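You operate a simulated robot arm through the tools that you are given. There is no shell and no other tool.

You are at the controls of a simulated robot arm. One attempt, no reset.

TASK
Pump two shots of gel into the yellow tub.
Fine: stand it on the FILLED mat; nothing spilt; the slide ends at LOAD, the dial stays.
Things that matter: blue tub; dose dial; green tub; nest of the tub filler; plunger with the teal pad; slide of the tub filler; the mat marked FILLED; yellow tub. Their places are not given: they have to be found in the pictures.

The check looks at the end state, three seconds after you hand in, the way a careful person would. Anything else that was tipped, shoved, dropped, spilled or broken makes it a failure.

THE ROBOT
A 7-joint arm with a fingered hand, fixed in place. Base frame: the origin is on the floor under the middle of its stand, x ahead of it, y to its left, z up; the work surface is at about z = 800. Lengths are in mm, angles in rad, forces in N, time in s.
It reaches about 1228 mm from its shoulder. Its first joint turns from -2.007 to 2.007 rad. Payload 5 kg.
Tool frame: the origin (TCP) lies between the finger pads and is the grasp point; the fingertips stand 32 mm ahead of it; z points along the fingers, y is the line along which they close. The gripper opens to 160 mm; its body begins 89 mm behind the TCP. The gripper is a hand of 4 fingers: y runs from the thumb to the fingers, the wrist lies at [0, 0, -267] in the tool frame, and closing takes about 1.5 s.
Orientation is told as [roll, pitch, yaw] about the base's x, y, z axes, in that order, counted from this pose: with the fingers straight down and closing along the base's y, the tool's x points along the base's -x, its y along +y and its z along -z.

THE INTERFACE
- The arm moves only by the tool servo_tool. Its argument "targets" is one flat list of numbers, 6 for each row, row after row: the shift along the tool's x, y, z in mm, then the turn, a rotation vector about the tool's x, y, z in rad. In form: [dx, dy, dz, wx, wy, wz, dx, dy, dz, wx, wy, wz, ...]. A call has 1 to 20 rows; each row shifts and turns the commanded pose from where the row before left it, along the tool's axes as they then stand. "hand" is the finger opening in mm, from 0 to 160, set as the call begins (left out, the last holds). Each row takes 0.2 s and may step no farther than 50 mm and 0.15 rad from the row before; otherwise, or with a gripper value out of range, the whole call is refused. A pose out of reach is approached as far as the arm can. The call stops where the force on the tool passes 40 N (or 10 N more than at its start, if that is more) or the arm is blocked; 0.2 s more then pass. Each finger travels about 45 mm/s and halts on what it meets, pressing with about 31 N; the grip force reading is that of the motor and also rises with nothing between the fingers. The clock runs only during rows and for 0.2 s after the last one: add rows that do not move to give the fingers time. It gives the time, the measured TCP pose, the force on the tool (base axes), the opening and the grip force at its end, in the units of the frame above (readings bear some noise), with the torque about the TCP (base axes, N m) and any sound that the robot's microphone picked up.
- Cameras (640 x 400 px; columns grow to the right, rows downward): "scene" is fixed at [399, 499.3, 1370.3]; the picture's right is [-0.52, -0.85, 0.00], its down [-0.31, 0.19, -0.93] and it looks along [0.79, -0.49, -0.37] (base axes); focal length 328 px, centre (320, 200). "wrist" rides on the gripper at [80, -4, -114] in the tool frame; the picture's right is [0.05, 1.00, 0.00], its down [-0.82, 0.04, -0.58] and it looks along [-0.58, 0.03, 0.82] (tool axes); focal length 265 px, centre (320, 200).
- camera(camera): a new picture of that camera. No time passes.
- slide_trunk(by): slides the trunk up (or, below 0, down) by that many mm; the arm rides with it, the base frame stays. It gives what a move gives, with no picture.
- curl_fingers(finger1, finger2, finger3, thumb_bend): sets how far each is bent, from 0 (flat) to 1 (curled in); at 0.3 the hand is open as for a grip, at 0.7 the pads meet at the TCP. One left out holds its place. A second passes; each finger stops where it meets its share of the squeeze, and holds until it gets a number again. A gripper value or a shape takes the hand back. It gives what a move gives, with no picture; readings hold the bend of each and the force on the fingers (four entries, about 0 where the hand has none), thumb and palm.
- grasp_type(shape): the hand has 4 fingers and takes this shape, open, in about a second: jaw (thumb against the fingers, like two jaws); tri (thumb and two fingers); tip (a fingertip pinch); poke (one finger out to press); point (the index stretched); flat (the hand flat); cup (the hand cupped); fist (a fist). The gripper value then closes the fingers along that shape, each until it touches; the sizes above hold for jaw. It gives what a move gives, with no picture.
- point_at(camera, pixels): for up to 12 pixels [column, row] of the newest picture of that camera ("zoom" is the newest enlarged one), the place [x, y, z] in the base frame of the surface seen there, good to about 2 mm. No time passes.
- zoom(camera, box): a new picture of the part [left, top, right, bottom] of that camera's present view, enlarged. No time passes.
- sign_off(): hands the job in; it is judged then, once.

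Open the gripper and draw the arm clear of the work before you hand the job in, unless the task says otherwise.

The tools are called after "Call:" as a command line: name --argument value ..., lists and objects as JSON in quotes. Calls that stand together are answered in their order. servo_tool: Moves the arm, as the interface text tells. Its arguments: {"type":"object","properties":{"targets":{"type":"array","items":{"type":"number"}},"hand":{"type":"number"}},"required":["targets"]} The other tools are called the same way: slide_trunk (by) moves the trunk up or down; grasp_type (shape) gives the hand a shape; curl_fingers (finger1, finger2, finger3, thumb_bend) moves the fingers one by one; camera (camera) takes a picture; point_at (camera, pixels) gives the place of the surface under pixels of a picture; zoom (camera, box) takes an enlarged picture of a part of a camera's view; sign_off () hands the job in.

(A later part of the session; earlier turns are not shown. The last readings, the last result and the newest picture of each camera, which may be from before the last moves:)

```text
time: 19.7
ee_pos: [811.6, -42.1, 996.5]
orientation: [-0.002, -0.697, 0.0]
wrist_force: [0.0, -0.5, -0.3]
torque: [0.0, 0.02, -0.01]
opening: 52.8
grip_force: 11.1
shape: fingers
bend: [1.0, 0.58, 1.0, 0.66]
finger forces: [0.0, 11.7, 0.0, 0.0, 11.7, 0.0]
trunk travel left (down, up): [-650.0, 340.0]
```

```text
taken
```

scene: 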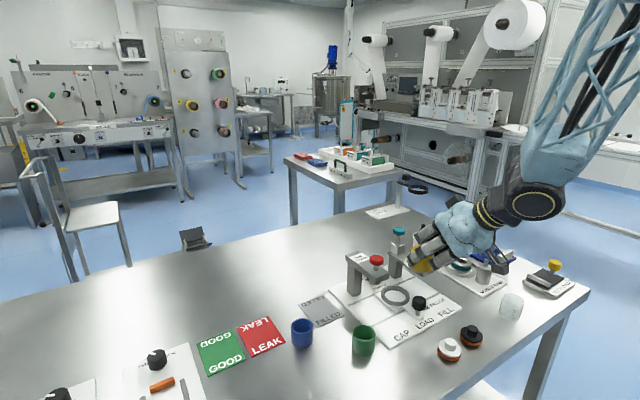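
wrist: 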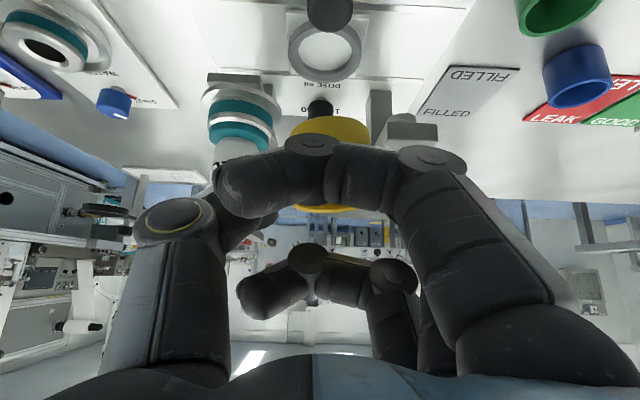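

Before going in, I check the thumb and finger envelope against the gel plate and press foot. I measure the thumb joint in the wrist view near (175,220) and the arch and plate undersides in the scene view.

Call:
point_at --camera "wrist" --pixels '[[175, 220], [138, 225], [210, 215], [205, 180], [225, 235], [160, 260], [445, 165], [400, 165], [520, 250]]'

Call:
zoom --camera "scene" --box '[340, 220, 450, 310]'

```text
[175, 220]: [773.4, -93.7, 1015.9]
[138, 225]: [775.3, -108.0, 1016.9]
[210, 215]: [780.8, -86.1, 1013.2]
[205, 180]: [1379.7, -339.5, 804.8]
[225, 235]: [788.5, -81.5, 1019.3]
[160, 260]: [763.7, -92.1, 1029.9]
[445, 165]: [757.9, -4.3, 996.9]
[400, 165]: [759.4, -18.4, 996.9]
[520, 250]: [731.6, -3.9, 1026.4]
```

```text
4.44 times, centred on (395, 265) of scene
```

zoom: 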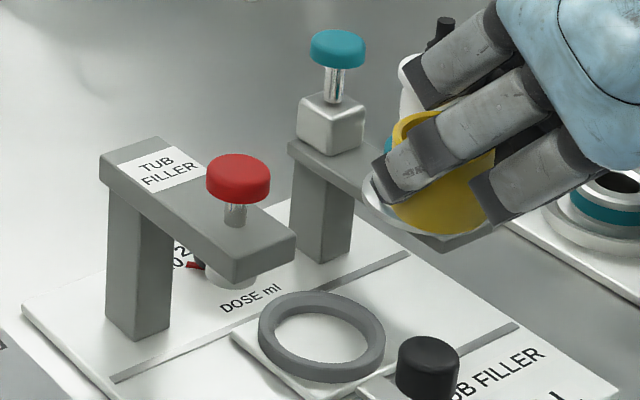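

The thumb joint would come within a few mm of the gel collar if I placed with this tilted hand, so that's unsafe. I'd rather set the tub down on open table and re-grip it with a vertical hand whose pinch line runs along x. I look for free table in front of the filler.

Call:
point_at --camera "scene" --pixels '[[400, 380], [420, 390], [440, 395], [455, 392], [380, 390], [350, 395], [470, 380], [410, 360], [430, 350], [377, 277]]'

Call:
zoom --camera "scene" --box '[320, 280, 520, 400]'

```text
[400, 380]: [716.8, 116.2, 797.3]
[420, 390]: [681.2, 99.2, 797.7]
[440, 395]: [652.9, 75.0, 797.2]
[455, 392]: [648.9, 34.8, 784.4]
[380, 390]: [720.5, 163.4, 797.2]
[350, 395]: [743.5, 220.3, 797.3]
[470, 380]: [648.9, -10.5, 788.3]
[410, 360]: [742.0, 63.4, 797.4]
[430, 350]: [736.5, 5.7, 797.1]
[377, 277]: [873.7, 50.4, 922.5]
```

```text
3.20 times, centred on (420, 340) of scene
```

zoom: 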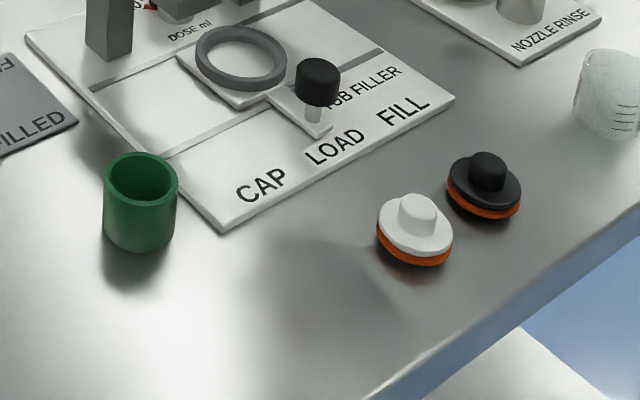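

The table front edge is at x≈649, and the patch around (725,70) is free. I carry the tub there at height and lower most of the way.

Call:
servo_tool --targets '[8, 11, -6.7, 0, 0, 0, 12.77, 17.93, -10.72, 0, 0, 0, 12.77, 17.93, -10.72, 0, 0, 0, 12.77, 17.93, -10.72, 0, 0, 0, 12.77, 17.93, -10.72, 0, 0, 0, 12.77, 17.93, -10.72, 0, 0, 0, 4.75, 6.93, -4, 0, 0, 0, 10, 0, 12, 0, 0, 0, 14, 0, 16.6, 0, 0, 0, 14, 0, 16.6, 0, 0, 0, 14, 0, 16.6, 0, 0, 0, 14, 0, 16.6, 0, 0, 0, 12, 0, 14.3, 0, 0, 0, 6, 0, 7.2, 0, 0, 0, 0, 0, 0, 0, 0, 0]'

Call:
zoom --camera "scene" --box '[320, 260, 520, 400]'

Call:
camera --camera "wrist"

```text
time: 22.9
ee_pos: [712.4, 64.1, 865.0]
orientation: [-0.002, -0.699, 0.001]
wrist_force: [0.2, -0.1, -0.4]
torque: [-0.03, 0.03, 0.0]
opening: 53.1
grip_force: 11.8
shape: fingers
bend: [1.0, 0.58, 1.0, 0.66]
finger forces: [0.0, 11.7, 0.1, 0.1, 11.6, 0.0]
trunk travel left (down, up): [-650.0, 340.0]
```

```text
2.86 times, centred on (420, 330) of scene
```

zoom: 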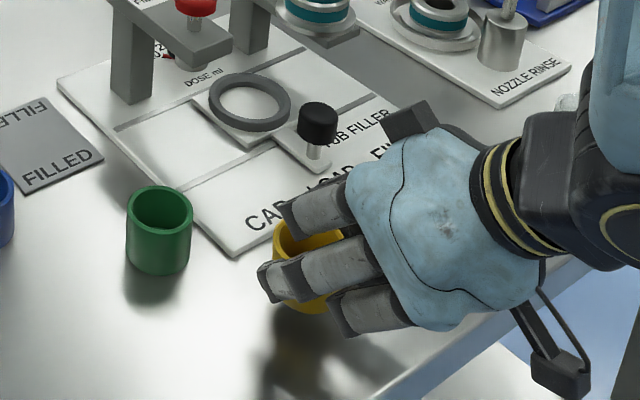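

```text
taken
```

wrist: 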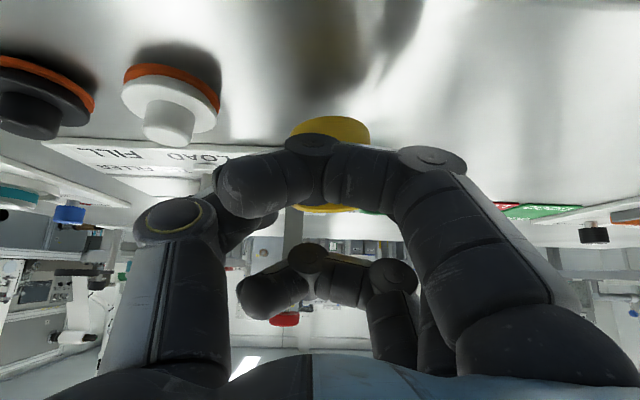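

The tub bottom should be about 25 mm above the table now. I lower it 18 mm slowly and measure again.

Call:
servo_tool --targets '[4.5, 0, 5.4, 0, 0, 0, 3.9, 0, 4.6, 0, 0, 0, 3.2, 0, 3.8, 0, 0, 0, 0, 0, 0, 0, 0, 0]'

Call:
camera --camera "wrist"

Call:
point_at --camera "wrist" --pixels '[[330, 119], [310, 121], [350, 121], [330, 112], [330, 130], [295, 130], [365, 130]]'

```text
time: 23.9
ee_pos: [712.5, 65.1, 845.7]
orientation: [-0.001, -0.697, 0.001]
wrist_force: [0.1, -0.4, 0.9]
torque: [0.04, -0.02, 0.0]
opening: 52.8
grip_force: 11.6
shape: fingers
bend: [1.0, 0.58, 1.0, 0.66]
finger forces: [0.0, 11.5, 0.0, 0.0, 11.8, 0.1]
trunk travel left (down, up): [-650.0, 340.0]
```

```text
taken
```

wrist: 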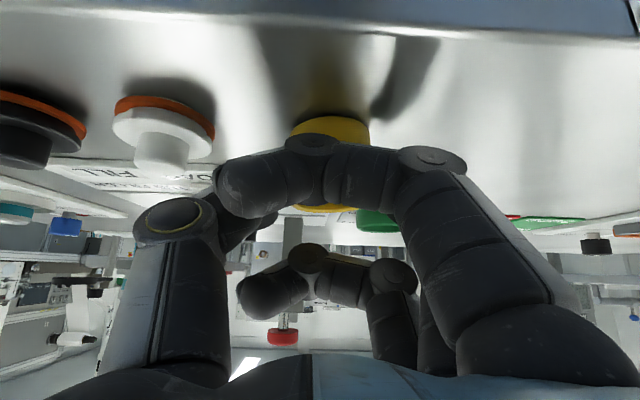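

```text
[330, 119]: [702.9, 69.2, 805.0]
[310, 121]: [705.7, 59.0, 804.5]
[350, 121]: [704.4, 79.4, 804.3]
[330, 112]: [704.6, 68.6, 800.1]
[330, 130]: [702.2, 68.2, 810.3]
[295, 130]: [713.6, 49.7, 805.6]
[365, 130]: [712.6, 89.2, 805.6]
```

The tub's lower edge is around z 802–803, only a few mm above the table. I inch down 1.5 mm per row and watch the force.

Call:
servo_tool --targets '[0.96, 0, 1.15, 0, 0, 0, 0.96, 0, 1.15, 0, 0, 0, 0, 0, 0, 0, 0, 0]'

Call:
servo_tool --targets '[0.64, 0, 0.77, 0, 0, 0, 0, 0, 0, 0, 0, 0]'

```text
time: 24.7
ee_pos: [711.2, 66.0, 843.8]
orientation: [0.001, -0.7, 0.002]
wrist_force: [0.3, -0.4, 6.4]
torque: [0.19, -0.27, -0.08]
opening: 52.6
grip_force: 11.3
shape: fingers
bend: [1.0, 0.58, 1.0, 0.67]
finger forces: [0.1, 11.1, 0.0, 0.0, 11.4, 0.1]
trunk travel left (down, up): [-650.0, 340.0]
```

```text
time: 25.3
ee_pos: [712.3, 65.1, 842.5]
orientation: [0.0, -0.699, 0.003]
wrist_force: [-1.3, 0.8, 8.9]
torque: [0.29, -0.14, 0.03]
opening: 52.8
grip_force: 12.2
shape: fingers
bend: [1.0, 0.58, 1.0, 0.67]
finger forces: [0.0, 11.9, 0.0, 0.1, 12.1, 0.1]
trunk travel left (down, up): [-650.0, 340.0]
```

Contact: 6–9 N upward, so the tub stands on the table. I release the pinch.

Call:
curl_fingers --finger2 0.5 --thumb_bend 0.5

Call:
servo_tool --targets '[-12.9, 0, -15.3, 0, 0, 0, -19.3, 0, -23, 0, 0, 0, -19.3, 0, -23, 0, 0, 0, -19.3, 0, -23, 0, 0, 0, -19.3, 0, -23, 0, 0, 0, 0, 0, 0, 0, 0, 0]'

Call:
camera --camera "scene"

Call:
camera --camera "wrist"

```text
time: 26.3
ee_pos: [711.6, 65.1, 842.1]
orientation: [-0.001, -0.699, -0.001]
wrist_force: [0.4, -0.8, 0.4]
torque: [-0.02, 0.01, -0.02]
opening: 62.1
grip_force: 0.1
shape: fingers
bend: [1.0, 0.5, 1.0, 0.5]
finger forces: [0.1, 0.1, 0.0, 0.0, 0.0, 0.1]
trunk travel left (down, up): [-650.0, 340.0]
```

```text
time: 27.7
ee_pos: [713.7, 63.8, 982.2]
orientation: [-0.001, -0.697, 0.001]
wrist_force: [0.0, -0.6, -0.6]
torque: [-0.02, 0.0, -0.01]
opening: 62.0
grip_force: 0.1
shape: fingers
bend: [1.0, 0.5, 1.0, 0.5]
finger forces: [0.0, 0.0, 0.0, 0.0, 0.1, 0.0]
trunk travel left (down, up): [-650.0, 340.0]
```

```text
taken
```

scene: 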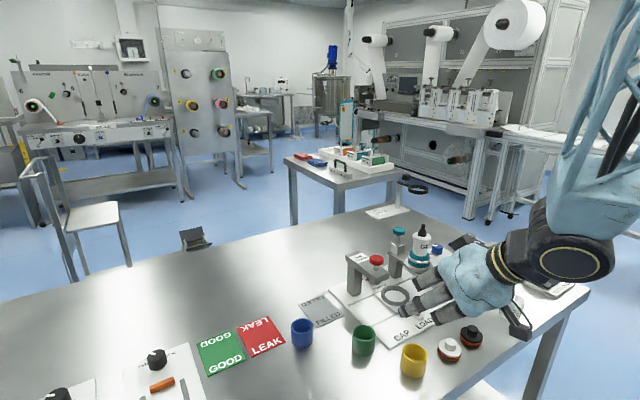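

```text
taken
```

wrist: 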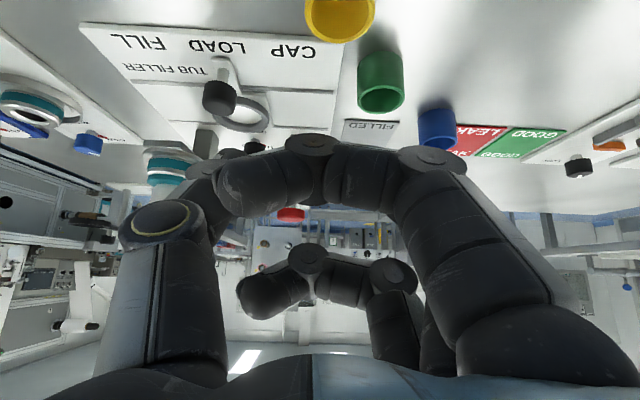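

The tub stands upright at scene (414,360). I raise the hand, take out the tilt and turn to yaw -90° (thumb toward the robot, finger on the far side).

Call:
servo_tool --targets '[-19.3, 0, -23, 0, 0, 0, -19.3, 0, -23, 0, 0, 0, -19.3, 0, -23, 0, 0, 0, -12.9, 0, -15.3, 0, 0, 0, 0, 0, 0, 0, 0.1396, 0, 0, 0, 0, 0, 0.1396, 0, 0, 0, 0, 0, 0.1396, 0, 0, 0, 0, 0, 0.1396, 0, 0, 0, 0, 0, 0.1396, 0, 0, 0, 0, 0, 0, 0]'

Call:
servo_tool --targets '[0, 0, 0, 0, 0, 0.1428, 0, 0, 0, 0, 0, 0.1428, 0, 0, 0, 0, 0, 0.1428, 0, 0, 0, 0, 0, 0.1428, 0, 0, 0, 0, 0, 0.1428, 0, 0, 0, 0, 0, 0.1428, 0, 0, 0, 0, 0, 0.1428, 0, 0, 0, 0, 0, 0.1428, 0, 0, 0, 0, 0, 0.1428, 0, 0, 0, 0, 0, 0.1428, 0, 0, 0, 0, 0, 0.1428, 0, 0, 0, 0, 0, 0]'

Call:
camera --camera "scene"

Call:
camera --camera "wrist"

```text
time: 29.9
ee_pos: [712.1, 69.0, 1093.7]
orientation: [-0.002, 0.002, 0.002]
wrist_force: [0.5, 0.9, 0.1]
torque: [-0.1, 0.02, 0.03]
opening: 61.9
grip_force: 0.1
shape: fingers
bend: [1.0, 0.5, 1.0, 0.5]
finger forces: [0.0, 0.1, 0.1, 0.0, 0.0, 0.0]
trunk travel left (down, up): [-650.0, 340.0]
```

```text
time: 32.5
ee_pos: [712.9, 64.6, 1092.2]
orientation: [-0.002, -0.001, -1.574]
wrist_force: [0.3, 0.5, 0.0]
torque: [0.0, -0.02, -0.02]
opening: 62.0
grip_force: 0.1
shape: fingers
bend: [1.0, 0.5, 1.0, 0.5]
finger forces: [0.1, 0.0, 0.1, 0.1, 0.0, 0.1]
trunk travel left (down, up): [-650.0, 340.0]
```

```text
taken
```

scene: 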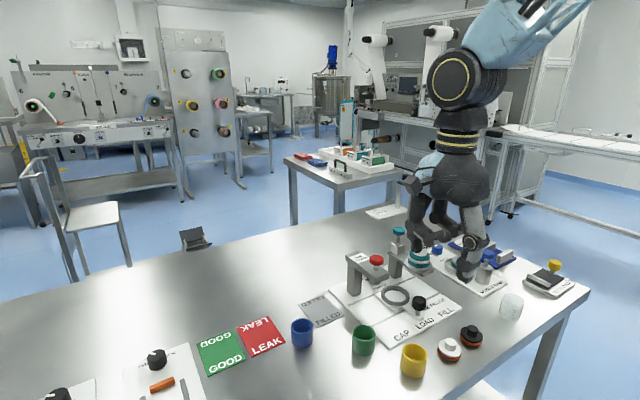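

```text
taken
```

wrist: 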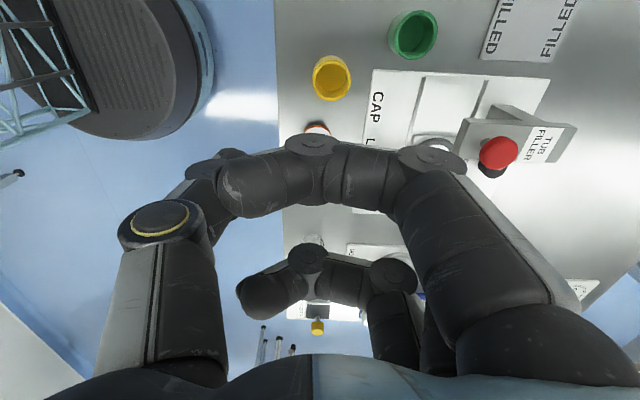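

The hand is vertical with yaw -1.57. I enlarge the hand in the scene view to measure the palm width, the camera bracket and the tips in this pose.

Call:
zoom --camera "scene" --box '[380, 120, 520, 300]'

Call:
point_at --camera "zoom" --pixels '[[390, 290], [400, 345], [375, 330], [230, 190], [310, 130], [400, 130], [210, 130], [150, 145], [130, 225], [160, 270], [250, 255], [310, 190]]'

Call:
point_at --camera "scene" --pixels '[[414, 348], [403, 350], [425, 350], [414, 360], [414, 344], [405, 345], [423, 345], [414, 357]]'

```text
2.22 times, centred on (450, 210) of scene
```

zoom: 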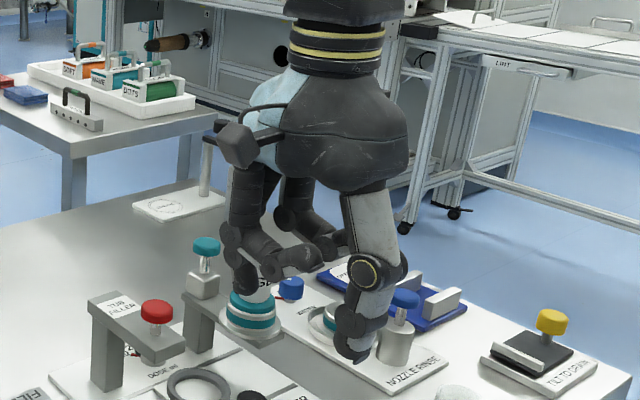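

```text
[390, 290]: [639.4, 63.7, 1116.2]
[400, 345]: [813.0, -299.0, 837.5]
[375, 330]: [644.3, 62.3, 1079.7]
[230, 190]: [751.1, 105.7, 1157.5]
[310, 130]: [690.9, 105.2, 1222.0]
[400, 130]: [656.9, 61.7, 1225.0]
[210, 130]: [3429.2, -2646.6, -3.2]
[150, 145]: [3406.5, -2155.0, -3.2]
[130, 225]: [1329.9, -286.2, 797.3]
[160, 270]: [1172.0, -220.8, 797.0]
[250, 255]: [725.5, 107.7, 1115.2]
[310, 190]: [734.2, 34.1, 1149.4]
```

```text
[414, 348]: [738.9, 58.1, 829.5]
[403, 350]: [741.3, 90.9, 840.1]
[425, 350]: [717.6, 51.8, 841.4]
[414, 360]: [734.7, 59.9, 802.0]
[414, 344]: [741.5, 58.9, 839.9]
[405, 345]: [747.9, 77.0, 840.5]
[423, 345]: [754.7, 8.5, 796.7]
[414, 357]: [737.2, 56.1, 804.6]
```

I measure the camera box's lower corner, near (238,165) here, and the press knob's exact top, since those two pass close to each other over the nest.

Call:
point_at --camera "zoom" --pixels '[[238, 140], [232, 160], [222, 150], [245, 165], [238, 168], [252, 150], [222, 128], [156, 302], [156, 310], [142, 312], [172, 312], [156, 322]]'

Call:
zoom --camera "scene" --box '[390, 325, 440, 385]'

```text
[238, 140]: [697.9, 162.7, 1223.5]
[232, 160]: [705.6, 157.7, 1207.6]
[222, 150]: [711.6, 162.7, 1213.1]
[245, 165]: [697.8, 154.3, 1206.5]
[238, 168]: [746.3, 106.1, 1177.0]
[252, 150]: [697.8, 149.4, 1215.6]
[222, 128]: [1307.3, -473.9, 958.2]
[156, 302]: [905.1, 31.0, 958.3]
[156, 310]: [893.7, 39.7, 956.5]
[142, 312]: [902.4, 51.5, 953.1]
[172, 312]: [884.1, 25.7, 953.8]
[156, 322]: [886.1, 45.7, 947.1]
```

```text
6.67 times, centred on (415, 355) of scene
```

zoom: 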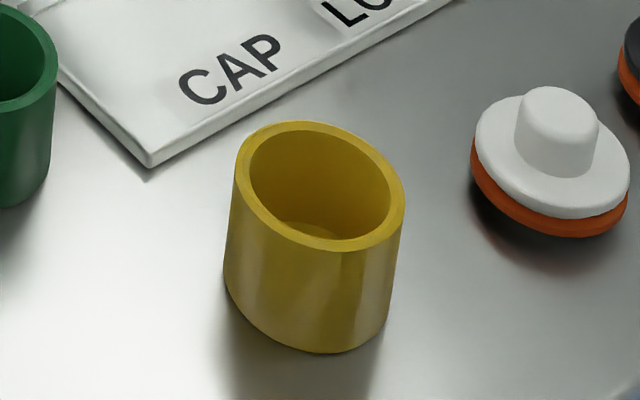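

Camera box bottom is about 111 mm behind the TCP, so it clears the red knob (top z≈959). Now I fix the yellow tub's present centre from its rim in the newest enlargement.

Call:
point_at --camera "zoom" --pixels '[[240, 190], [399, 200], [295, 126], [345, 243], [262, 142], [380, 228], [370, 150], [270, 222], [310, 345], [232, 270]]'

```text
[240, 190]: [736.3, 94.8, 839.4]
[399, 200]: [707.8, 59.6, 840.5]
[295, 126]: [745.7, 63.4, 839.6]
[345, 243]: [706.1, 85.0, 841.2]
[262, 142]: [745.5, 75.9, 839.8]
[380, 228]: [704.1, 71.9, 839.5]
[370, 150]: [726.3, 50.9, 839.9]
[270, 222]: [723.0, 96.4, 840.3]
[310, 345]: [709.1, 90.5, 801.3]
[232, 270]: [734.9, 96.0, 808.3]
```

The yellow tub's centre is (725,74). I lay the outer fingers flat, lean the hand 4°, and hover above the tub at z≈920.

Call:
curl_fingers --finger1 0.0 --finger2 0.5 --finger3 0.0 --thumb_bend 0.5

Call:
servo_tool --targets '[2.3, 2, 34.5, 0, 0, 0, 2.3, 2, 34.5, 0, 0, 0, 2.3, 2, 34.5, 0, 0, 0, 2.3, 2, 34.5, 0, 0, 0, 2.4, 2, 34.5, 0, 0, 0, 0, 0, 0, 0, -0.07, 0, 0, 0, 0, 0, 0, 0]'

Call:
camera --camera "scene"

Call:
camera --camera "wrist"

```text
time: 33.5
ee_pos: [712.3, 65.6, 1092.1]
orientation: [0.0, 0.0, -1.57]
wrist_force: [0.7, 0.3, 0.4]
torque: [0.0, -0.03, -0.01]
opening: 168.0
grip_force: 0.1
shape: fingers
bend: [0.0, 0.5, 0.0, 0.5]
finger forces: [0.0, 0.0, 0.1, 0.0, 0.0, 0.0]
trunk travel left (down, up): [-650.0, 340.0]
```

```text
time: 35.1
ee_pos: [723.2, 76.7, 920.3]
orientation: [0.0, -0.07, -1.57]
wrist_force: [-0.1, 1.5, 0.8]
torque: [0.02, 0.0, 0.02]
opening: 168.0
grip_force: 0.1
shape: fingers
bend: [0.0, 0.5, 0.0, 0.5]
finger forces: [0.0, 0.1, 0.0, 0.0, 0.1, 0.1]
trunk travel left (down, up): [-650.0, 340.0]
```

```text
taken
```

scene: 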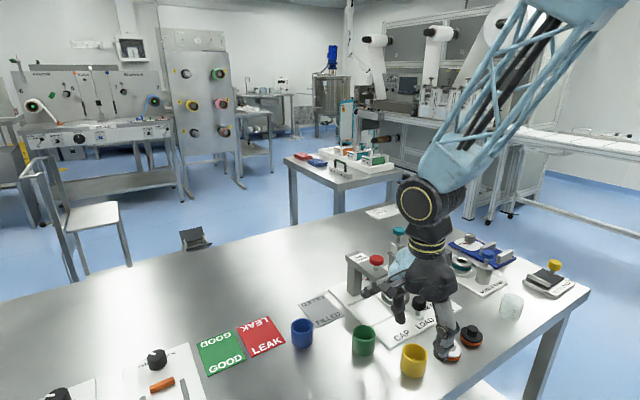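

```text
taken
```

wrist: 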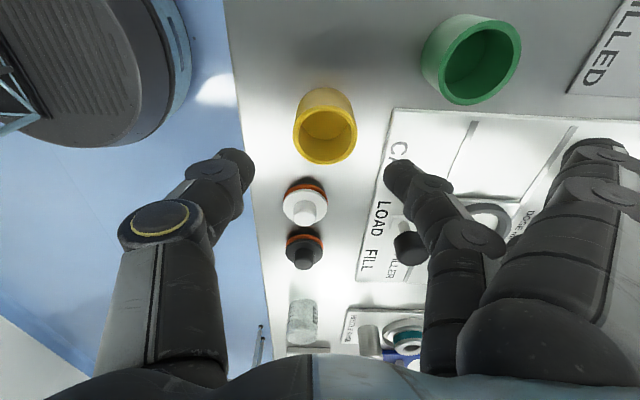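

The view is clear: thumb tip at (245,165), fingertip at (395,170), tub midway at (325,125). I descend to z≈880 and check the flat finger's distance to the green tub.

Call:
servo_tool --targets '[1.4, 0, 20, 0, 0, 0, 1.4, 0, 20, 0, 0, 0, 0, 0, 0, 0, 0, 0]'

Call:
zoom --camera "scene" --box '[330, 270, 480, 390]'

Call:
camera --camera "wrist"

```text
time: 35.9
ee_pos: [721.6, 76.9, 879.0]
orientation: [0.001, -0.069, -1.571]
wrist_force: [-0.3, 1.1, 0.8]
torque: [0.01, 0.0, -0.03]
opening: 167.5
grip_force: 0.1
shape: fingers
bend: [0.0, 0.5, 0.0, 0.5]
finger forces: [0.0, 0.0, 0.0, 0.0, 0.1, 0.1]
trunk travel left (down, up): [-650.0, 340.0]
```

```text
3.33 times, centred on (405, 330) of scene
```

zoom: 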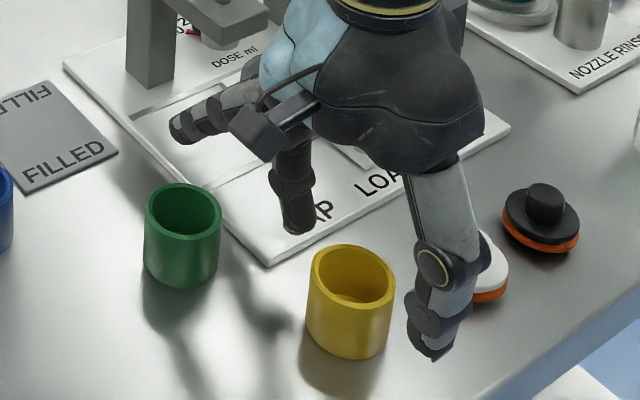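

```text
taken
```

wrist: 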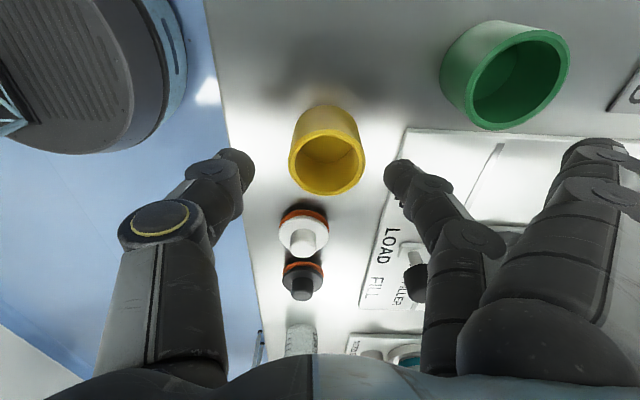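

Spacing looks good: green's rim is well away from the flat finger, and the pinch straddles the tub. I descend the last 32 mm.

Call:
servo_tool --targets '[1.1, 0, 16, 0, 0, 0, 0.8, 0, 11, 0, 0, 0, 0.35, 0, 5, 0, 0, 0, 0, 0, 0, 0, 0, 0]'

Call:
zoom --camera "scene" --box '[330, 270, 480, 390]'

Call:
camera --camera "wrist"

```text
time: 36.9
ee_pos: [722.4, 77.0, 847.6]
orientation: [0.0, -0.071, -1.571]
wrist_force: [0.1, 0.6, -0.2]
torque: [0.0, -0.04, -0.01]
opening: 167.9
grip_force: 0.1
shape: fingers
bend: [0.0, 0.5, 0.0, 0.5]
finger forces: [0.1, 0.1, 0.0, 0.0, 0.0, 0.1]
trunk travel left (down, up): [-650.0, 340.0]
```

```text
3.33 times, centred on (405, 330) of scene
```

zoom: 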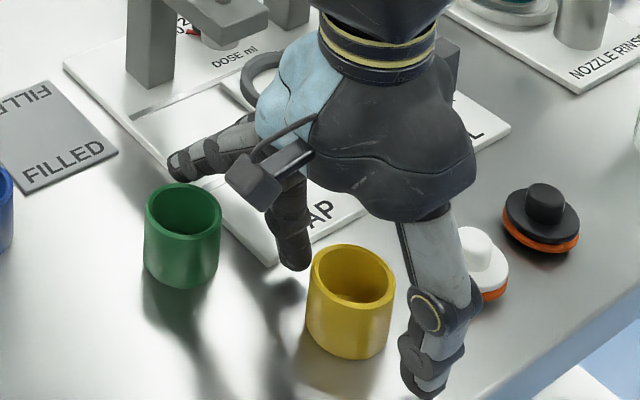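

```text
taken
```

wrist: 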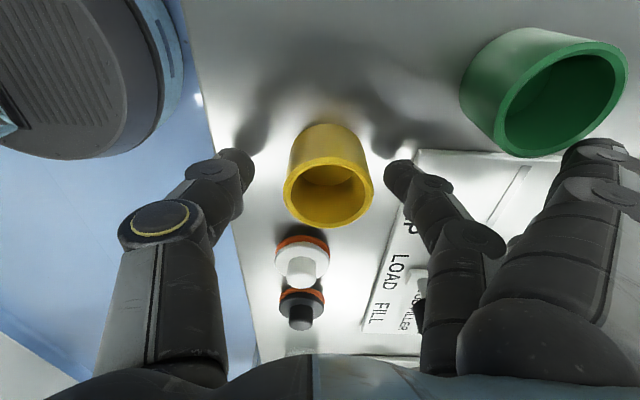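

I verify the flat finger's tip near (178,165) of the scene enlargement relative to the green tub before closing.

Call:
point_at --camera "zoom" --pixels '[[178, 165], [190, 150], [215, 145], [180, 178], [295, 262], [425, 385], [410, 365], [182, 190]]'

```text
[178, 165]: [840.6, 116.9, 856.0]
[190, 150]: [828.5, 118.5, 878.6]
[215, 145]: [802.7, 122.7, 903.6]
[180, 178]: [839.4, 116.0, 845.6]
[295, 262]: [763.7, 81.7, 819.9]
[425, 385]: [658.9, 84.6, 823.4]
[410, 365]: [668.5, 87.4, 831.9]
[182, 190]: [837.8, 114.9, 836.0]
```

The flat finger's tip stays about 5 mm above and just outside green's rim, and nothing is touched. I close the middle finger and thumb on the yellow tub.

Call:
curl_fingers --finger2 0.7 --thumb_bend 0.7

Call:
camera --camera "wrist"

Call:
zoom --camera "scene" --box '[330, 270, 480, 390]'

```text
time: 37.9
ee_pos: [721.9, 77.3, 847.6]
orientation: [-0.001, -0.07, -1.57]
wrist_force: [0.4, -0.2, 1.0]
torque: [0.02, 0.0, 0.0]
opening: 142.7
grip_force: 12.4
shape: fingers
bend: [0.0, 0.57, 0.0, 0.66]
finger forces: [0.0, 11.7, 0.0, 0.0, 11.8, 0.1]
trunk travel left (down, up): [-650.0, 340.0]
```

```text
taken
```

wrist: 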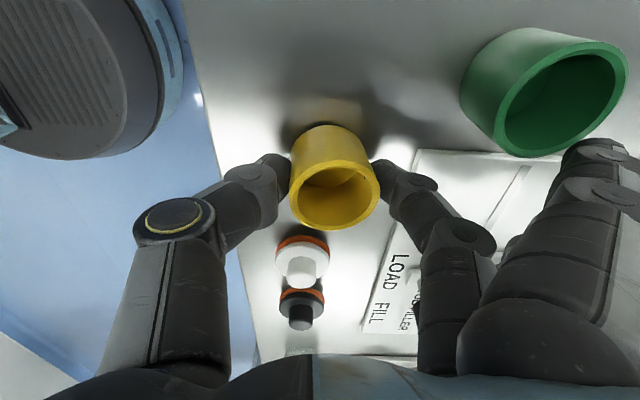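

```text
3.33 times, centred on (405, 330) of scene
```

zoom: 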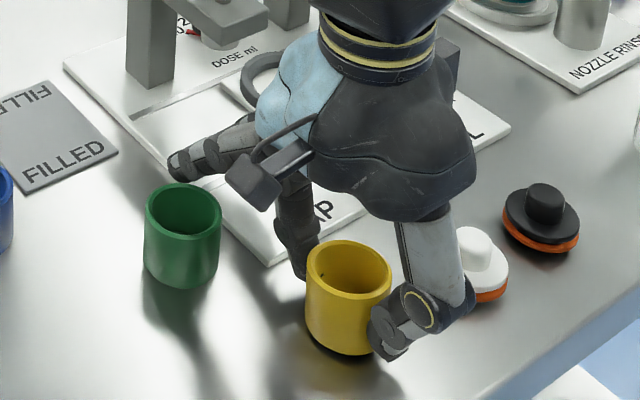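

Both pads hold at 11.7 N. The tub may have moved slightly, so I measure its rim plane from the wrist picture.

Call:
zoom --camera "wrist" --box '[260, 100, 410, 240]'

Call:
point_at --camera "zoom" --pixels '[[140, 340], [215, 255], [320, 265], [455, 335], [490, 280], [440, 400], [350, 530], [200, 500], [300, 120], [250, 230]]'

```text
2.86 times, centred on (335, 170) of wrist
```

zoom: 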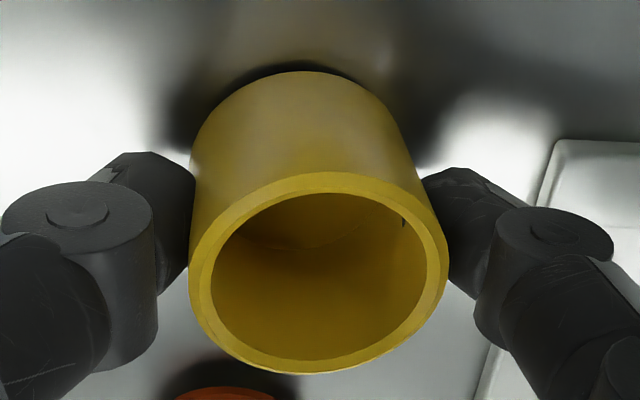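

```text
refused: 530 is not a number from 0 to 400
```

The enlarged rim runs roughly through (320,181), (440,250), (200,290), (320,365). I sample it there.

Call:
point_at --camera "zoom" --pixels '[[320, 183], [240, 215], [200, 275], [230, 345], [320, 366], [400, 330], [440, 265], [410, 205], [310, 90], [230, 130], [380, 120], [320, 300]]'

```text
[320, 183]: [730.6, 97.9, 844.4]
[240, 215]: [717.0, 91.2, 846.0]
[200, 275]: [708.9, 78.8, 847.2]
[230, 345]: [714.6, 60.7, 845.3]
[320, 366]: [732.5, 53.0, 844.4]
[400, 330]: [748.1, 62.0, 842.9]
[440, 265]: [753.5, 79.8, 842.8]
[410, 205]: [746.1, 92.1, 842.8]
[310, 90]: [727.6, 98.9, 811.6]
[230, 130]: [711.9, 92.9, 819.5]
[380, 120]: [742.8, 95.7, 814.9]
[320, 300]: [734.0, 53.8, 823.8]
```

The rim runs from z 847 on the thumb side to z 843 on the finger side, so the tub was lifted unevenly because the thumb pushed farther. I lower 3 mm, release, and re-grip centred so both sides bend equally.

Call:
servo_tool --targets '[0.1, 0, 1.5, 0, 0, 0, 0.1, 0, 1.5, 0, 0, 0, 0, 0, 0, 0, 0, 0]'

Call:
curl_fingers --finger2 0.55 --thumb_bend 0.58

Call:
camera --camera "wrist"

```text
time: 38.7
ee_pos: [722.1, 77.1, 845.2]
orientation: [0.0, -0.071, -1.571]
wrist_force: [-1.6, 0.2, 10.2]
torque: [-0.03, -0.26, -0.03]
opening: 142.8
grip_force: 13.2
shape: fingers
bend: [0.0, 0.58, 0.0, 0.66]
finger forces: [0.3, 12.1, 0.0, 0.0, 14.6, 0.0]
trunk travel left (down, up): [-650.0, 340.0]
```

```text
time: 39.7
ee_pos: [722.9, 75.8, 844.3]
orientation: [0.0, -0.07, -1.57]
wrist_force: [0.2, -1.1, 0.3]
torque: [0.03, -0.01, -0.02]
opening: 154.4
grip_force: 0.1
shape: fingers
bend: [0.0, 0.55, 0.0, 0.57]
finger forces: [0.2, 0.0, 0.0, 0.0, 0.0, 0.0]
trunk travel left (down, up): [-650.0, 340.0]
```

```text
taken
```

wrist: 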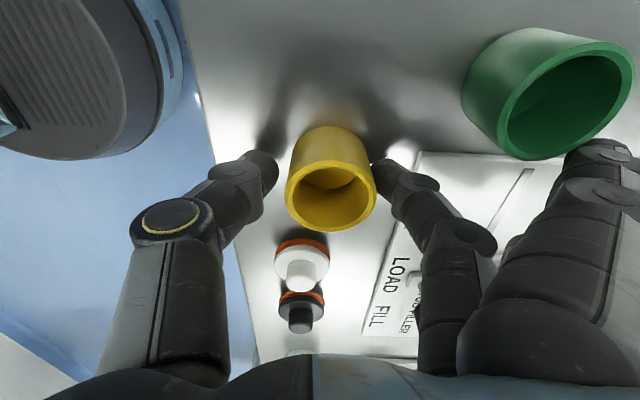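

Finger 1 shows a faint 0.2–0.3 N, so the flat finger may be close to green. I raise 6 mm straight up right away and measure both tubs.

Call:
servo_tool --targets '[-0.4, 0, -6, 0, 0, 0, 0, 0, 0, 0, 0, 0]'

Call:
zoom --camera "scene" --box '[340, 310, 440, 390]'

Call:
zoom --camera "wrist" --box '[260, 100, 410, 240]'

```text
time: 40.3
ee_pos: [721.9, 77.4, 850.7]
orientation: [0.001, -0.069, -1.572]
wrist_force: [-0.7, -0.4, 0.1]
torque: [0.01, 0.0, 0.02]
opening: 153.9
grip_force: 0.0
shape: fingers
bend: [0.0, 0.55, 0.0, 0.57]
finger forces: [0.0, 0.1, 0.1, 0.0, 0.1, 0.1]
trunk travel left (down, up): [-650.0, 340.0]
```

```text
5.00 times, centred on (390, 350) of scene
```

zoom: 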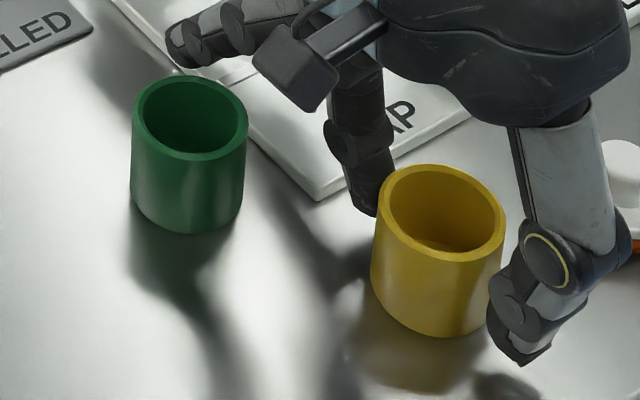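

```text
2.86 times, centred on (335, 170) of wrist
```

zoom: 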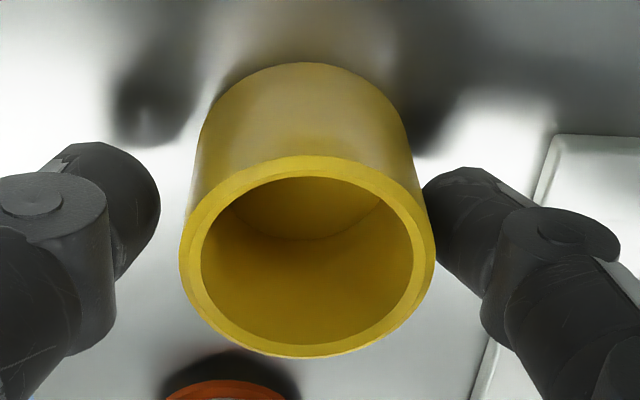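

I read the tub's rim for its new centre, and green's rim to be sure it hasn't moved.

Call:
point_at --camera "zoom" --pixels '[[305, 163], [190, 245], [300, 350], [428, 240], [225, 195], [395, 190], [220, 320], [385, 320]]'

Call:
zoom --camera "scene" --box '[340, 310, 400, 370]'

Call:
point_at --camera "zoom" --pixels '[[160, 170], [325, 185], [245, 110], [245, 255], [195, 125], [300, 135], [190, 240], [300, 245]]'

```text
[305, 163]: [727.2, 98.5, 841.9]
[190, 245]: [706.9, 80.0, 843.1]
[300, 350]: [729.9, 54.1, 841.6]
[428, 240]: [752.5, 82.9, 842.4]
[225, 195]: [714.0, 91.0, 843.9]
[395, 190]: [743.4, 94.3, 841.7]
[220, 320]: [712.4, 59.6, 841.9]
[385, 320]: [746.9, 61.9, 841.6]
```

```text
6.67 times, centred on (370, 340) of scene
```

zoom: 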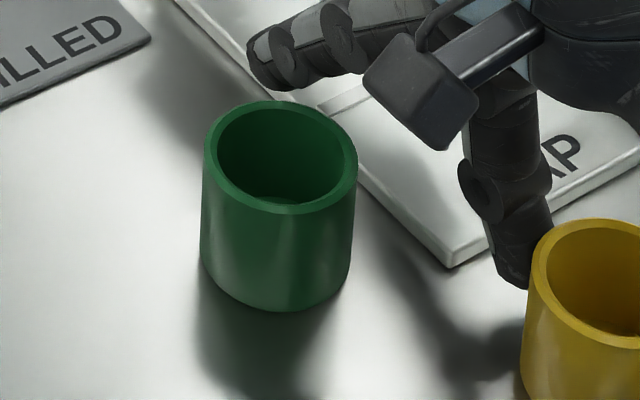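

```text
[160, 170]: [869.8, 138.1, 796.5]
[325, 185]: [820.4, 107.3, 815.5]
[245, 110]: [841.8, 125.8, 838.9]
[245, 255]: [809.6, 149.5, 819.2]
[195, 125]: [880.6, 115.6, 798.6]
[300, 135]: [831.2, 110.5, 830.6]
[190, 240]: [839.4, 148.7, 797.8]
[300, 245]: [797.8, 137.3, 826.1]
```

Green's image position seems a few pixels off from the start, so I measure its rim carefully now.

Call:
point_at --camera "zoom" --pixels '[[208, 160], [352, 165], [270, 104], [290, 210], [222, 125], [338, 195], [325, 122], [235, 200], [280, 300], [215, 185], [345, 150], [300, 107]]'

```text
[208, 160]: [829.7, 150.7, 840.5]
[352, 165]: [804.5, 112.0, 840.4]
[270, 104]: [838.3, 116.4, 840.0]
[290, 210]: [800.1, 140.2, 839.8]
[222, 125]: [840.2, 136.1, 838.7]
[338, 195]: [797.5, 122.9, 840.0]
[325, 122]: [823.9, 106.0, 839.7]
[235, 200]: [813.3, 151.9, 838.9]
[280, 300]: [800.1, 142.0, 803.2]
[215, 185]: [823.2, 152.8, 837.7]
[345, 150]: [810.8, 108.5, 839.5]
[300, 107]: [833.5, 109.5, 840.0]
```

Green sits about 7 mm from where it started, (823,135) then and (819,129) now. The thumb must have brushed it during the first pick, and I'll set it back afterwards. Now I open the thumb, centre the hand on yellow (729.5,76.4) and close both sides in small equal steps.

Call:
curl_fingers --finger2 0.52 --thumb_bend 0.52

Call:
servo_tool --targets '[0, 3.8, 0, 0, 0, 0, 0, 3.8, 1, 0, 0, 0, 0, 0, 0, 0, 0, 0]'

Call:
curl_fingers --finger2 0.59 --thumb_bend 0.59

Call:
zoom --camera "wrist" --box '[240, 100, 410, 240]'

```text
time: 41.3
ee_pos: [720.7, 75.3, 850.9]
orientation: [0.0, -0.069, -1.573]
wrist_force: [0.0, 1.0, -0.7]
torque: [0.0, -0.02, -0.03]
opening: 164.3
grip_force: 0.1
shape: fingers
bend: [0.0, 0.52, 0.0, 0.52]
finger forces: [0.0, 0.1, 0.1, 0.0, 0.1, 0.1]
trunk travel left (down, up): [-650.0, 340.0]
```

```text
time: 42.1
ee_pos: [729.8, 78.4, 849.6]
orientation: [-0.003, -0.07, -1.572]
wrist_force: [-0.1, -0.3, 0.3]
torque: [-0.02, -0.04, -0.02]
opening: 164.4
grip_force: 0.1
shape: fingers
bend: [0.0, 0.52, 0.0, 0.52]
finger forces: [0.0, 0.0, 0.0, 0.1, 0.1, 0.0]
trunk travel left (down, up): [-650.0, 340.0]
```

```text
time: 43.1
ee_pos: [729.1, 78.0, 849.6]
orientation: [0.0, -0.07, -1.572]
wrist_force: [-0.3, 0.5, 0.1]
torque: [0.02, -0.01, 0.01]
opening: 152.1
grip_force: 0.6
shape: fingers
bend: [0.0, 0.58, 0.0, 0.59]
finger forces: [0.1, 0.6, 0.0, 0.0, 0.6, 0.0]
trunk travel left (down, up): [-650.0, 340.0]
```

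```text
2.86 times, centred on (325, 170) of wrist
```

zoom: 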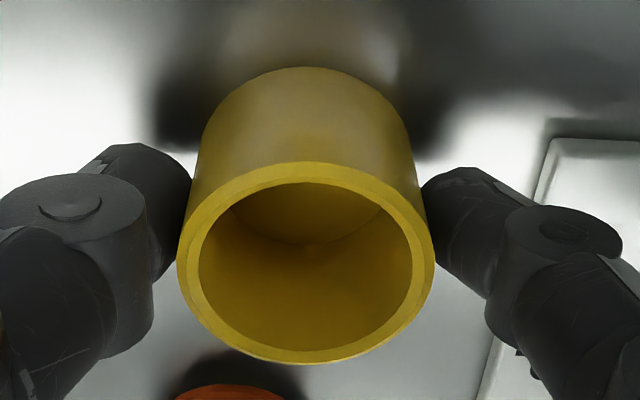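

Both pads just touch (0.6 N each) at nearly equal bends of 0.58 and 0.59. I squeeze a bit more on each and check the force.

Call:
curl_fingers --finger2 0.61 --thumb_bend 0.61

Call:
zoom --camera "wrist" --box '[240, 100, 410, 240]'

Call:
point_at --camera "zoom" --pixels '[[305, 168], [183, 250], [300, 358], [430, 245], [220, 200], [395, 195], [215, 325], [390, 325]]'

```text
time: 44.1
ee_pos: [729.6, 77.8, 850.3]
orientation: [0.0, -0.07, -1.571]
wrist_force: [-0.3, -0.1, 0.1]
torque: [-0.01, -0.05, -0.02]
opening: 149.8
grip_force: 2.6
shape: fingers
bend: [0.0, 0.58, 0.0, 0.6]
finger forces: [0.0, 2.7, 0.0, 0.0, 2.6, 0.0]
trunk travel left (down, up): [-650.0, 340.0]
```

```text
2.86 times, centred on (325, 170) of wrist
```

zoom: 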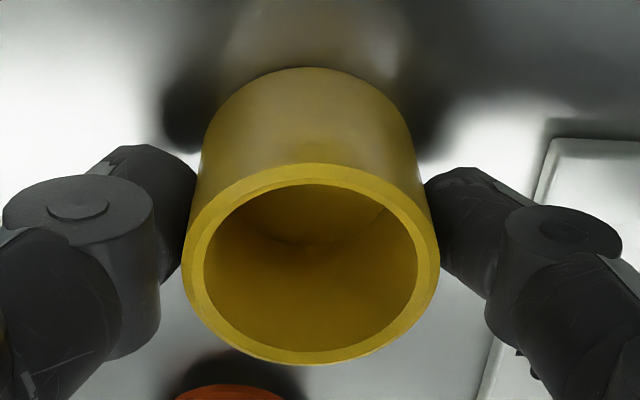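

```text
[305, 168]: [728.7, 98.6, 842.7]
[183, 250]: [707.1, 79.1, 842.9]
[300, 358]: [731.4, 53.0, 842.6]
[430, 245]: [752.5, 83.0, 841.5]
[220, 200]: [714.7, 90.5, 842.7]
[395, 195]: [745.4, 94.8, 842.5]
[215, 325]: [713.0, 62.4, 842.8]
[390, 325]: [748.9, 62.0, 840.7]
```

Force is 2.6 N per side and the rim is still level. The finger is the softer side, so I keep the thumb at 0.61 and drive only the finger's setpoint up.

Call:
curl_fingers --finger2 0.7

Call:
zoom --camera "wrist" --box '[240, 100, 410, 240]'

Call:
point_at --camera "zoom" --pixels '[[305, 168], [183, 250], [300, 356], [428, 245], [220, 200], [395, 198], [215, 325], [388, 325]]'

```text
time: 45.1
ee_pos: [729.9, 77.7, 849.8]
orientation: [0.0, -0.069, -1.57]
wrist_force: [-0.4, 0.4, 0.2]
torque: [-0.01, 0.01, 0.0]
opening: 154.8
grip_force: 7.4
shape: fingers
bend: [0.0, 0.63, 0.0, 0.59]
finger forces: [0.0, 8.3, 0.1, 0.1, 8.0, 0.0]
trunk travel left (down, up): [-650.0, 340.0]
```

```text
2.86 times, centred on (325, 170) of wrist
```

zoom: 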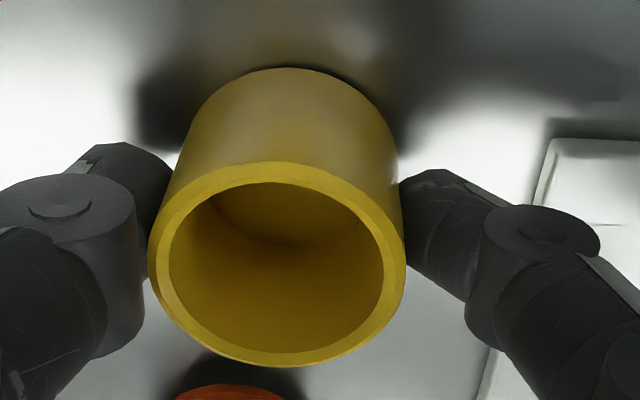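

```text
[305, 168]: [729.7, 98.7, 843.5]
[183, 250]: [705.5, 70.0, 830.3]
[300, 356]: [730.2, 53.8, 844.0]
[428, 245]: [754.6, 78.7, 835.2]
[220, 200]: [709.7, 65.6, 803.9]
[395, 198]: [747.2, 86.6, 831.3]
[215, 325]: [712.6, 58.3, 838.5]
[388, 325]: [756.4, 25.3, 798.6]
```

Finger 0.63 and thumb 0.59 at 8 N: the tub moved a little toward the thumb. I nudge the thumb setpoint up to 0.64 to balance it, and look at the rim again.

Call:
curl_fingers --thumb_bend 0.64

Call:
zoom --camera "wrist" --box '[240, 100, 410, 240]'

Call:
point_at --camera "zoom" --pixels '[[285, 168], [168, 255], [285, 360], [412, 245], [200, 205], [375, 198], [200, 325], [370, 325]]'

```text
time: 46.1
ee_pos: [729.4, 77.4, 850.1]
orientation: [0.0, -0.069, -1.57]
wrist_force: [0.4, 0.1, 0.5]
torque: [-0.02, 0.01, -0.05]
opening: 153.5
grip_force: 10.8
shape: fingers
bend: [0.0, 0.63, 0.0, 0.61]
finger forces: [0.0, 10.5, 0.0, 0.0, 10.5, 0.0]
trunk travel left (down, up): [-650.0, 340.0]
```

```text
2.86 times, centred on (325, 170) of wrist
```

zoom: 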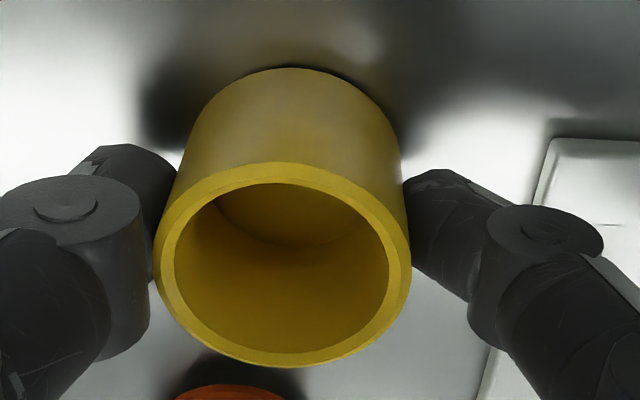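

```text
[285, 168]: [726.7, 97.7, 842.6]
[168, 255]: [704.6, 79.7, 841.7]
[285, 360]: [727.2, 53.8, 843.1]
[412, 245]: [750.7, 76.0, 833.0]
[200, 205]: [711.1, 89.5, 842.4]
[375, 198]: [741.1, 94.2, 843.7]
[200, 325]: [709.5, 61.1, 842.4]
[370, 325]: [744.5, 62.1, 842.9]
```

The rim is level now (z 842–843.5 all round) with 10.5 N on each side. I lift 40 mm gently.

Call:
servo_tool --targets '[-0.35, 0, -5, 0, 0, 0, -0.7, 0, -10, 0, 0, 0, -0.7, 0, -10, 0, 0, 0, -0.7, 0, -10, 0, 0, 0, -0.35, 0, -5, 0, 0, 0, 0, 0, 0, 0, 0, 0]'

Call:
zoom --camera "wrist" --box '[240, 100, 410, 240]'

Call:
point_at --camera "zoom" --pixels '[[285, 168], [165, 255], [285, 360], [405, 245], [200, 205], [375, 198], [200, 325], [370, 325], [285, 80], [220, 110]]'

Call:
zoom --camera "scene" --box '[330, 250, 480, 390]'

```text
time: 47.5
ee_pos: [730.0, 77.4, 889.9]
orientation: [-0.001, -0.069, -1.571]
wrist_force: [0.1, 0.5, 0.3]
torque: [0.02, -0.01, -0.02]
opening: 153.6
grip_force: 10.0
shape: fingers
bend: [0.0, 0.63, 0.0, 0.61]
finger forces: [0.0, 10.5, 0.1, 0.0, 10.5, 0.0]
trunk travel left (down, up): [-650.0, 340.0]
```

```text
2.86 times, centred on (325, 170) of wrist
```

zoom: 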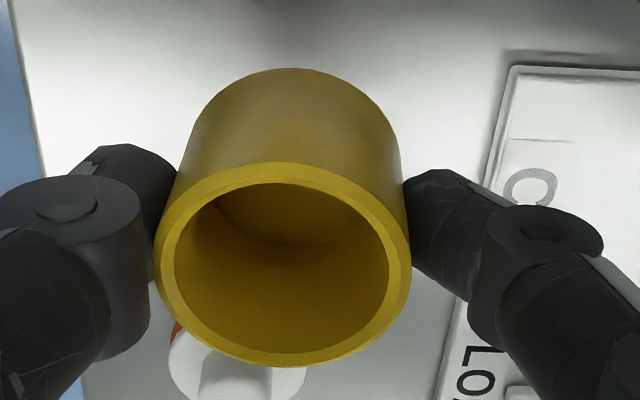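

```text
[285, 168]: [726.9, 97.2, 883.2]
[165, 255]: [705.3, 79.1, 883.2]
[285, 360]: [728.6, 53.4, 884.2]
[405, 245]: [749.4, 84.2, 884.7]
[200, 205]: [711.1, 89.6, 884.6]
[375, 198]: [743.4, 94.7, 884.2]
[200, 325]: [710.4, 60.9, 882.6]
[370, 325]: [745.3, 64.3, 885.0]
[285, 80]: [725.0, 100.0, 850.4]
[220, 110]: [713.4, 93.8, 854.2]
```

```text
2.86 times, centred on (405, 320) of scene
```

zoom: 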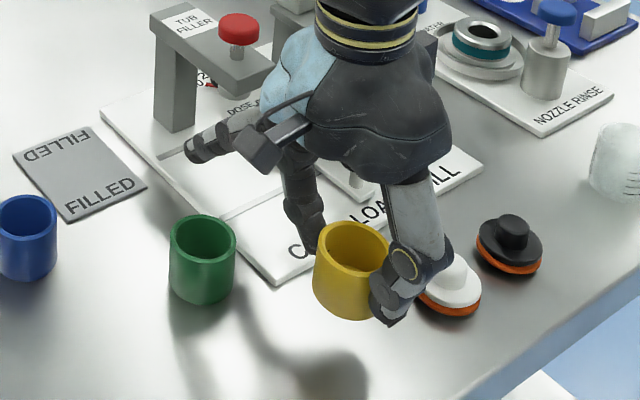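

The tub hangs level: rim z ≈ 884, centre ≈ (727.4,75.3), offset (-2.6,-2.1) from the TCP with its bottom 46 mm below. I check how low and how far out the thumb reaches, because the slide knob will be next to it.

Call:
point_at --camera "zoom" --pixels '[[395, 325], [385, 310], [375, 290], [405, 300], [410, 318], [405, 262], [425, 275], [320, 250], [315, 235], [300, 215]]'

```text
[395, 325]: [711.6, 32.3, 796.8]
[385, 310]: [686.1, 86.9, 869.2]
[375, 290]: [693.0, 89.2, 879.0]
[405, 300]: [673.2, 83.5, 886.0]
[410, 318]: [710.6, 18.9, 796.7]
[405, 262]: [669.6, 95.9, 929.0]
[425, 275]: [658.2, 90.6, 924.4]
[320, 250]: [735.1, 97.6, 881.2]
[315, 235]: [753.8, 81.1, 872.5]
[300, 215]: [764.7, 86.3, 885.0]
```

The thumb's low parts will stay ≥13 mm from the knob. I lift to z≈1010, shift to y≈-36 in front of the filler, and stop there to check.

Call:
servo_tool --targets '[-0.7, 0, -10, 0, 0, 0, -1.4, 0, -20, 0, 0, 0, -1.4, 0, -20, 0, 0, 0, -1.4, 0, -20, 0, 0, 0, -1.4, 0, -20, 0, 0, 0, -1.4, 0, -20, 0, 0, 0, -0.7, 0, -10, 0, 0, 0, -10, 0, 0.7, 0, 0, 0, -18.6, 0, 1.3, 0, 0, 0, -18.6, 0, 1.3, 0, 0, 0, -18.6, 0, 1.3, 0, 0, 0, -18.6, 0, 1.3, 0, 0, 0, -18.6, 0, 1.3, 0, 0, 0, -10, 0, 0.7, 0, 0, 0, 0, 0, 0, 0, 0, 0]'

Call:
camera --camera "wrist"

Call:
camera --camera "scene"

```text
time: 50.7
ee_pos: [729.5, -35.9, 1008.9]
orientation: [0.0, -0.069, -1.57]
wrist_force: [0.2, 0.1, 0.0]
torque: [0.01, -0.02, -0.01]
opening: 153.8
grip_force: 10.6
shape: fingers
bend: [0.0, 0.63, 0.0, 0.61]
finger forces: [0.0, 10.4, 0.0, 0.1, 10.5, 0.0]
trunk travel left (down, up): [-650.0, 340.0]
```

```text
taken
```

wrist: 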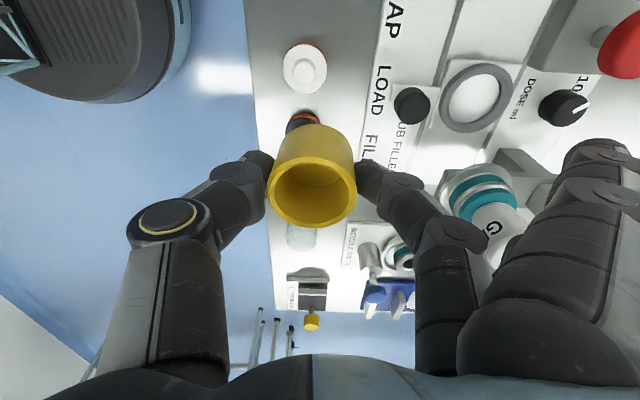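

```text
taken
```

scene: 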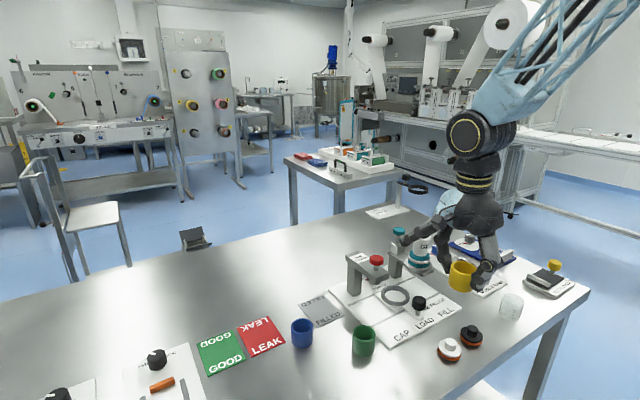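

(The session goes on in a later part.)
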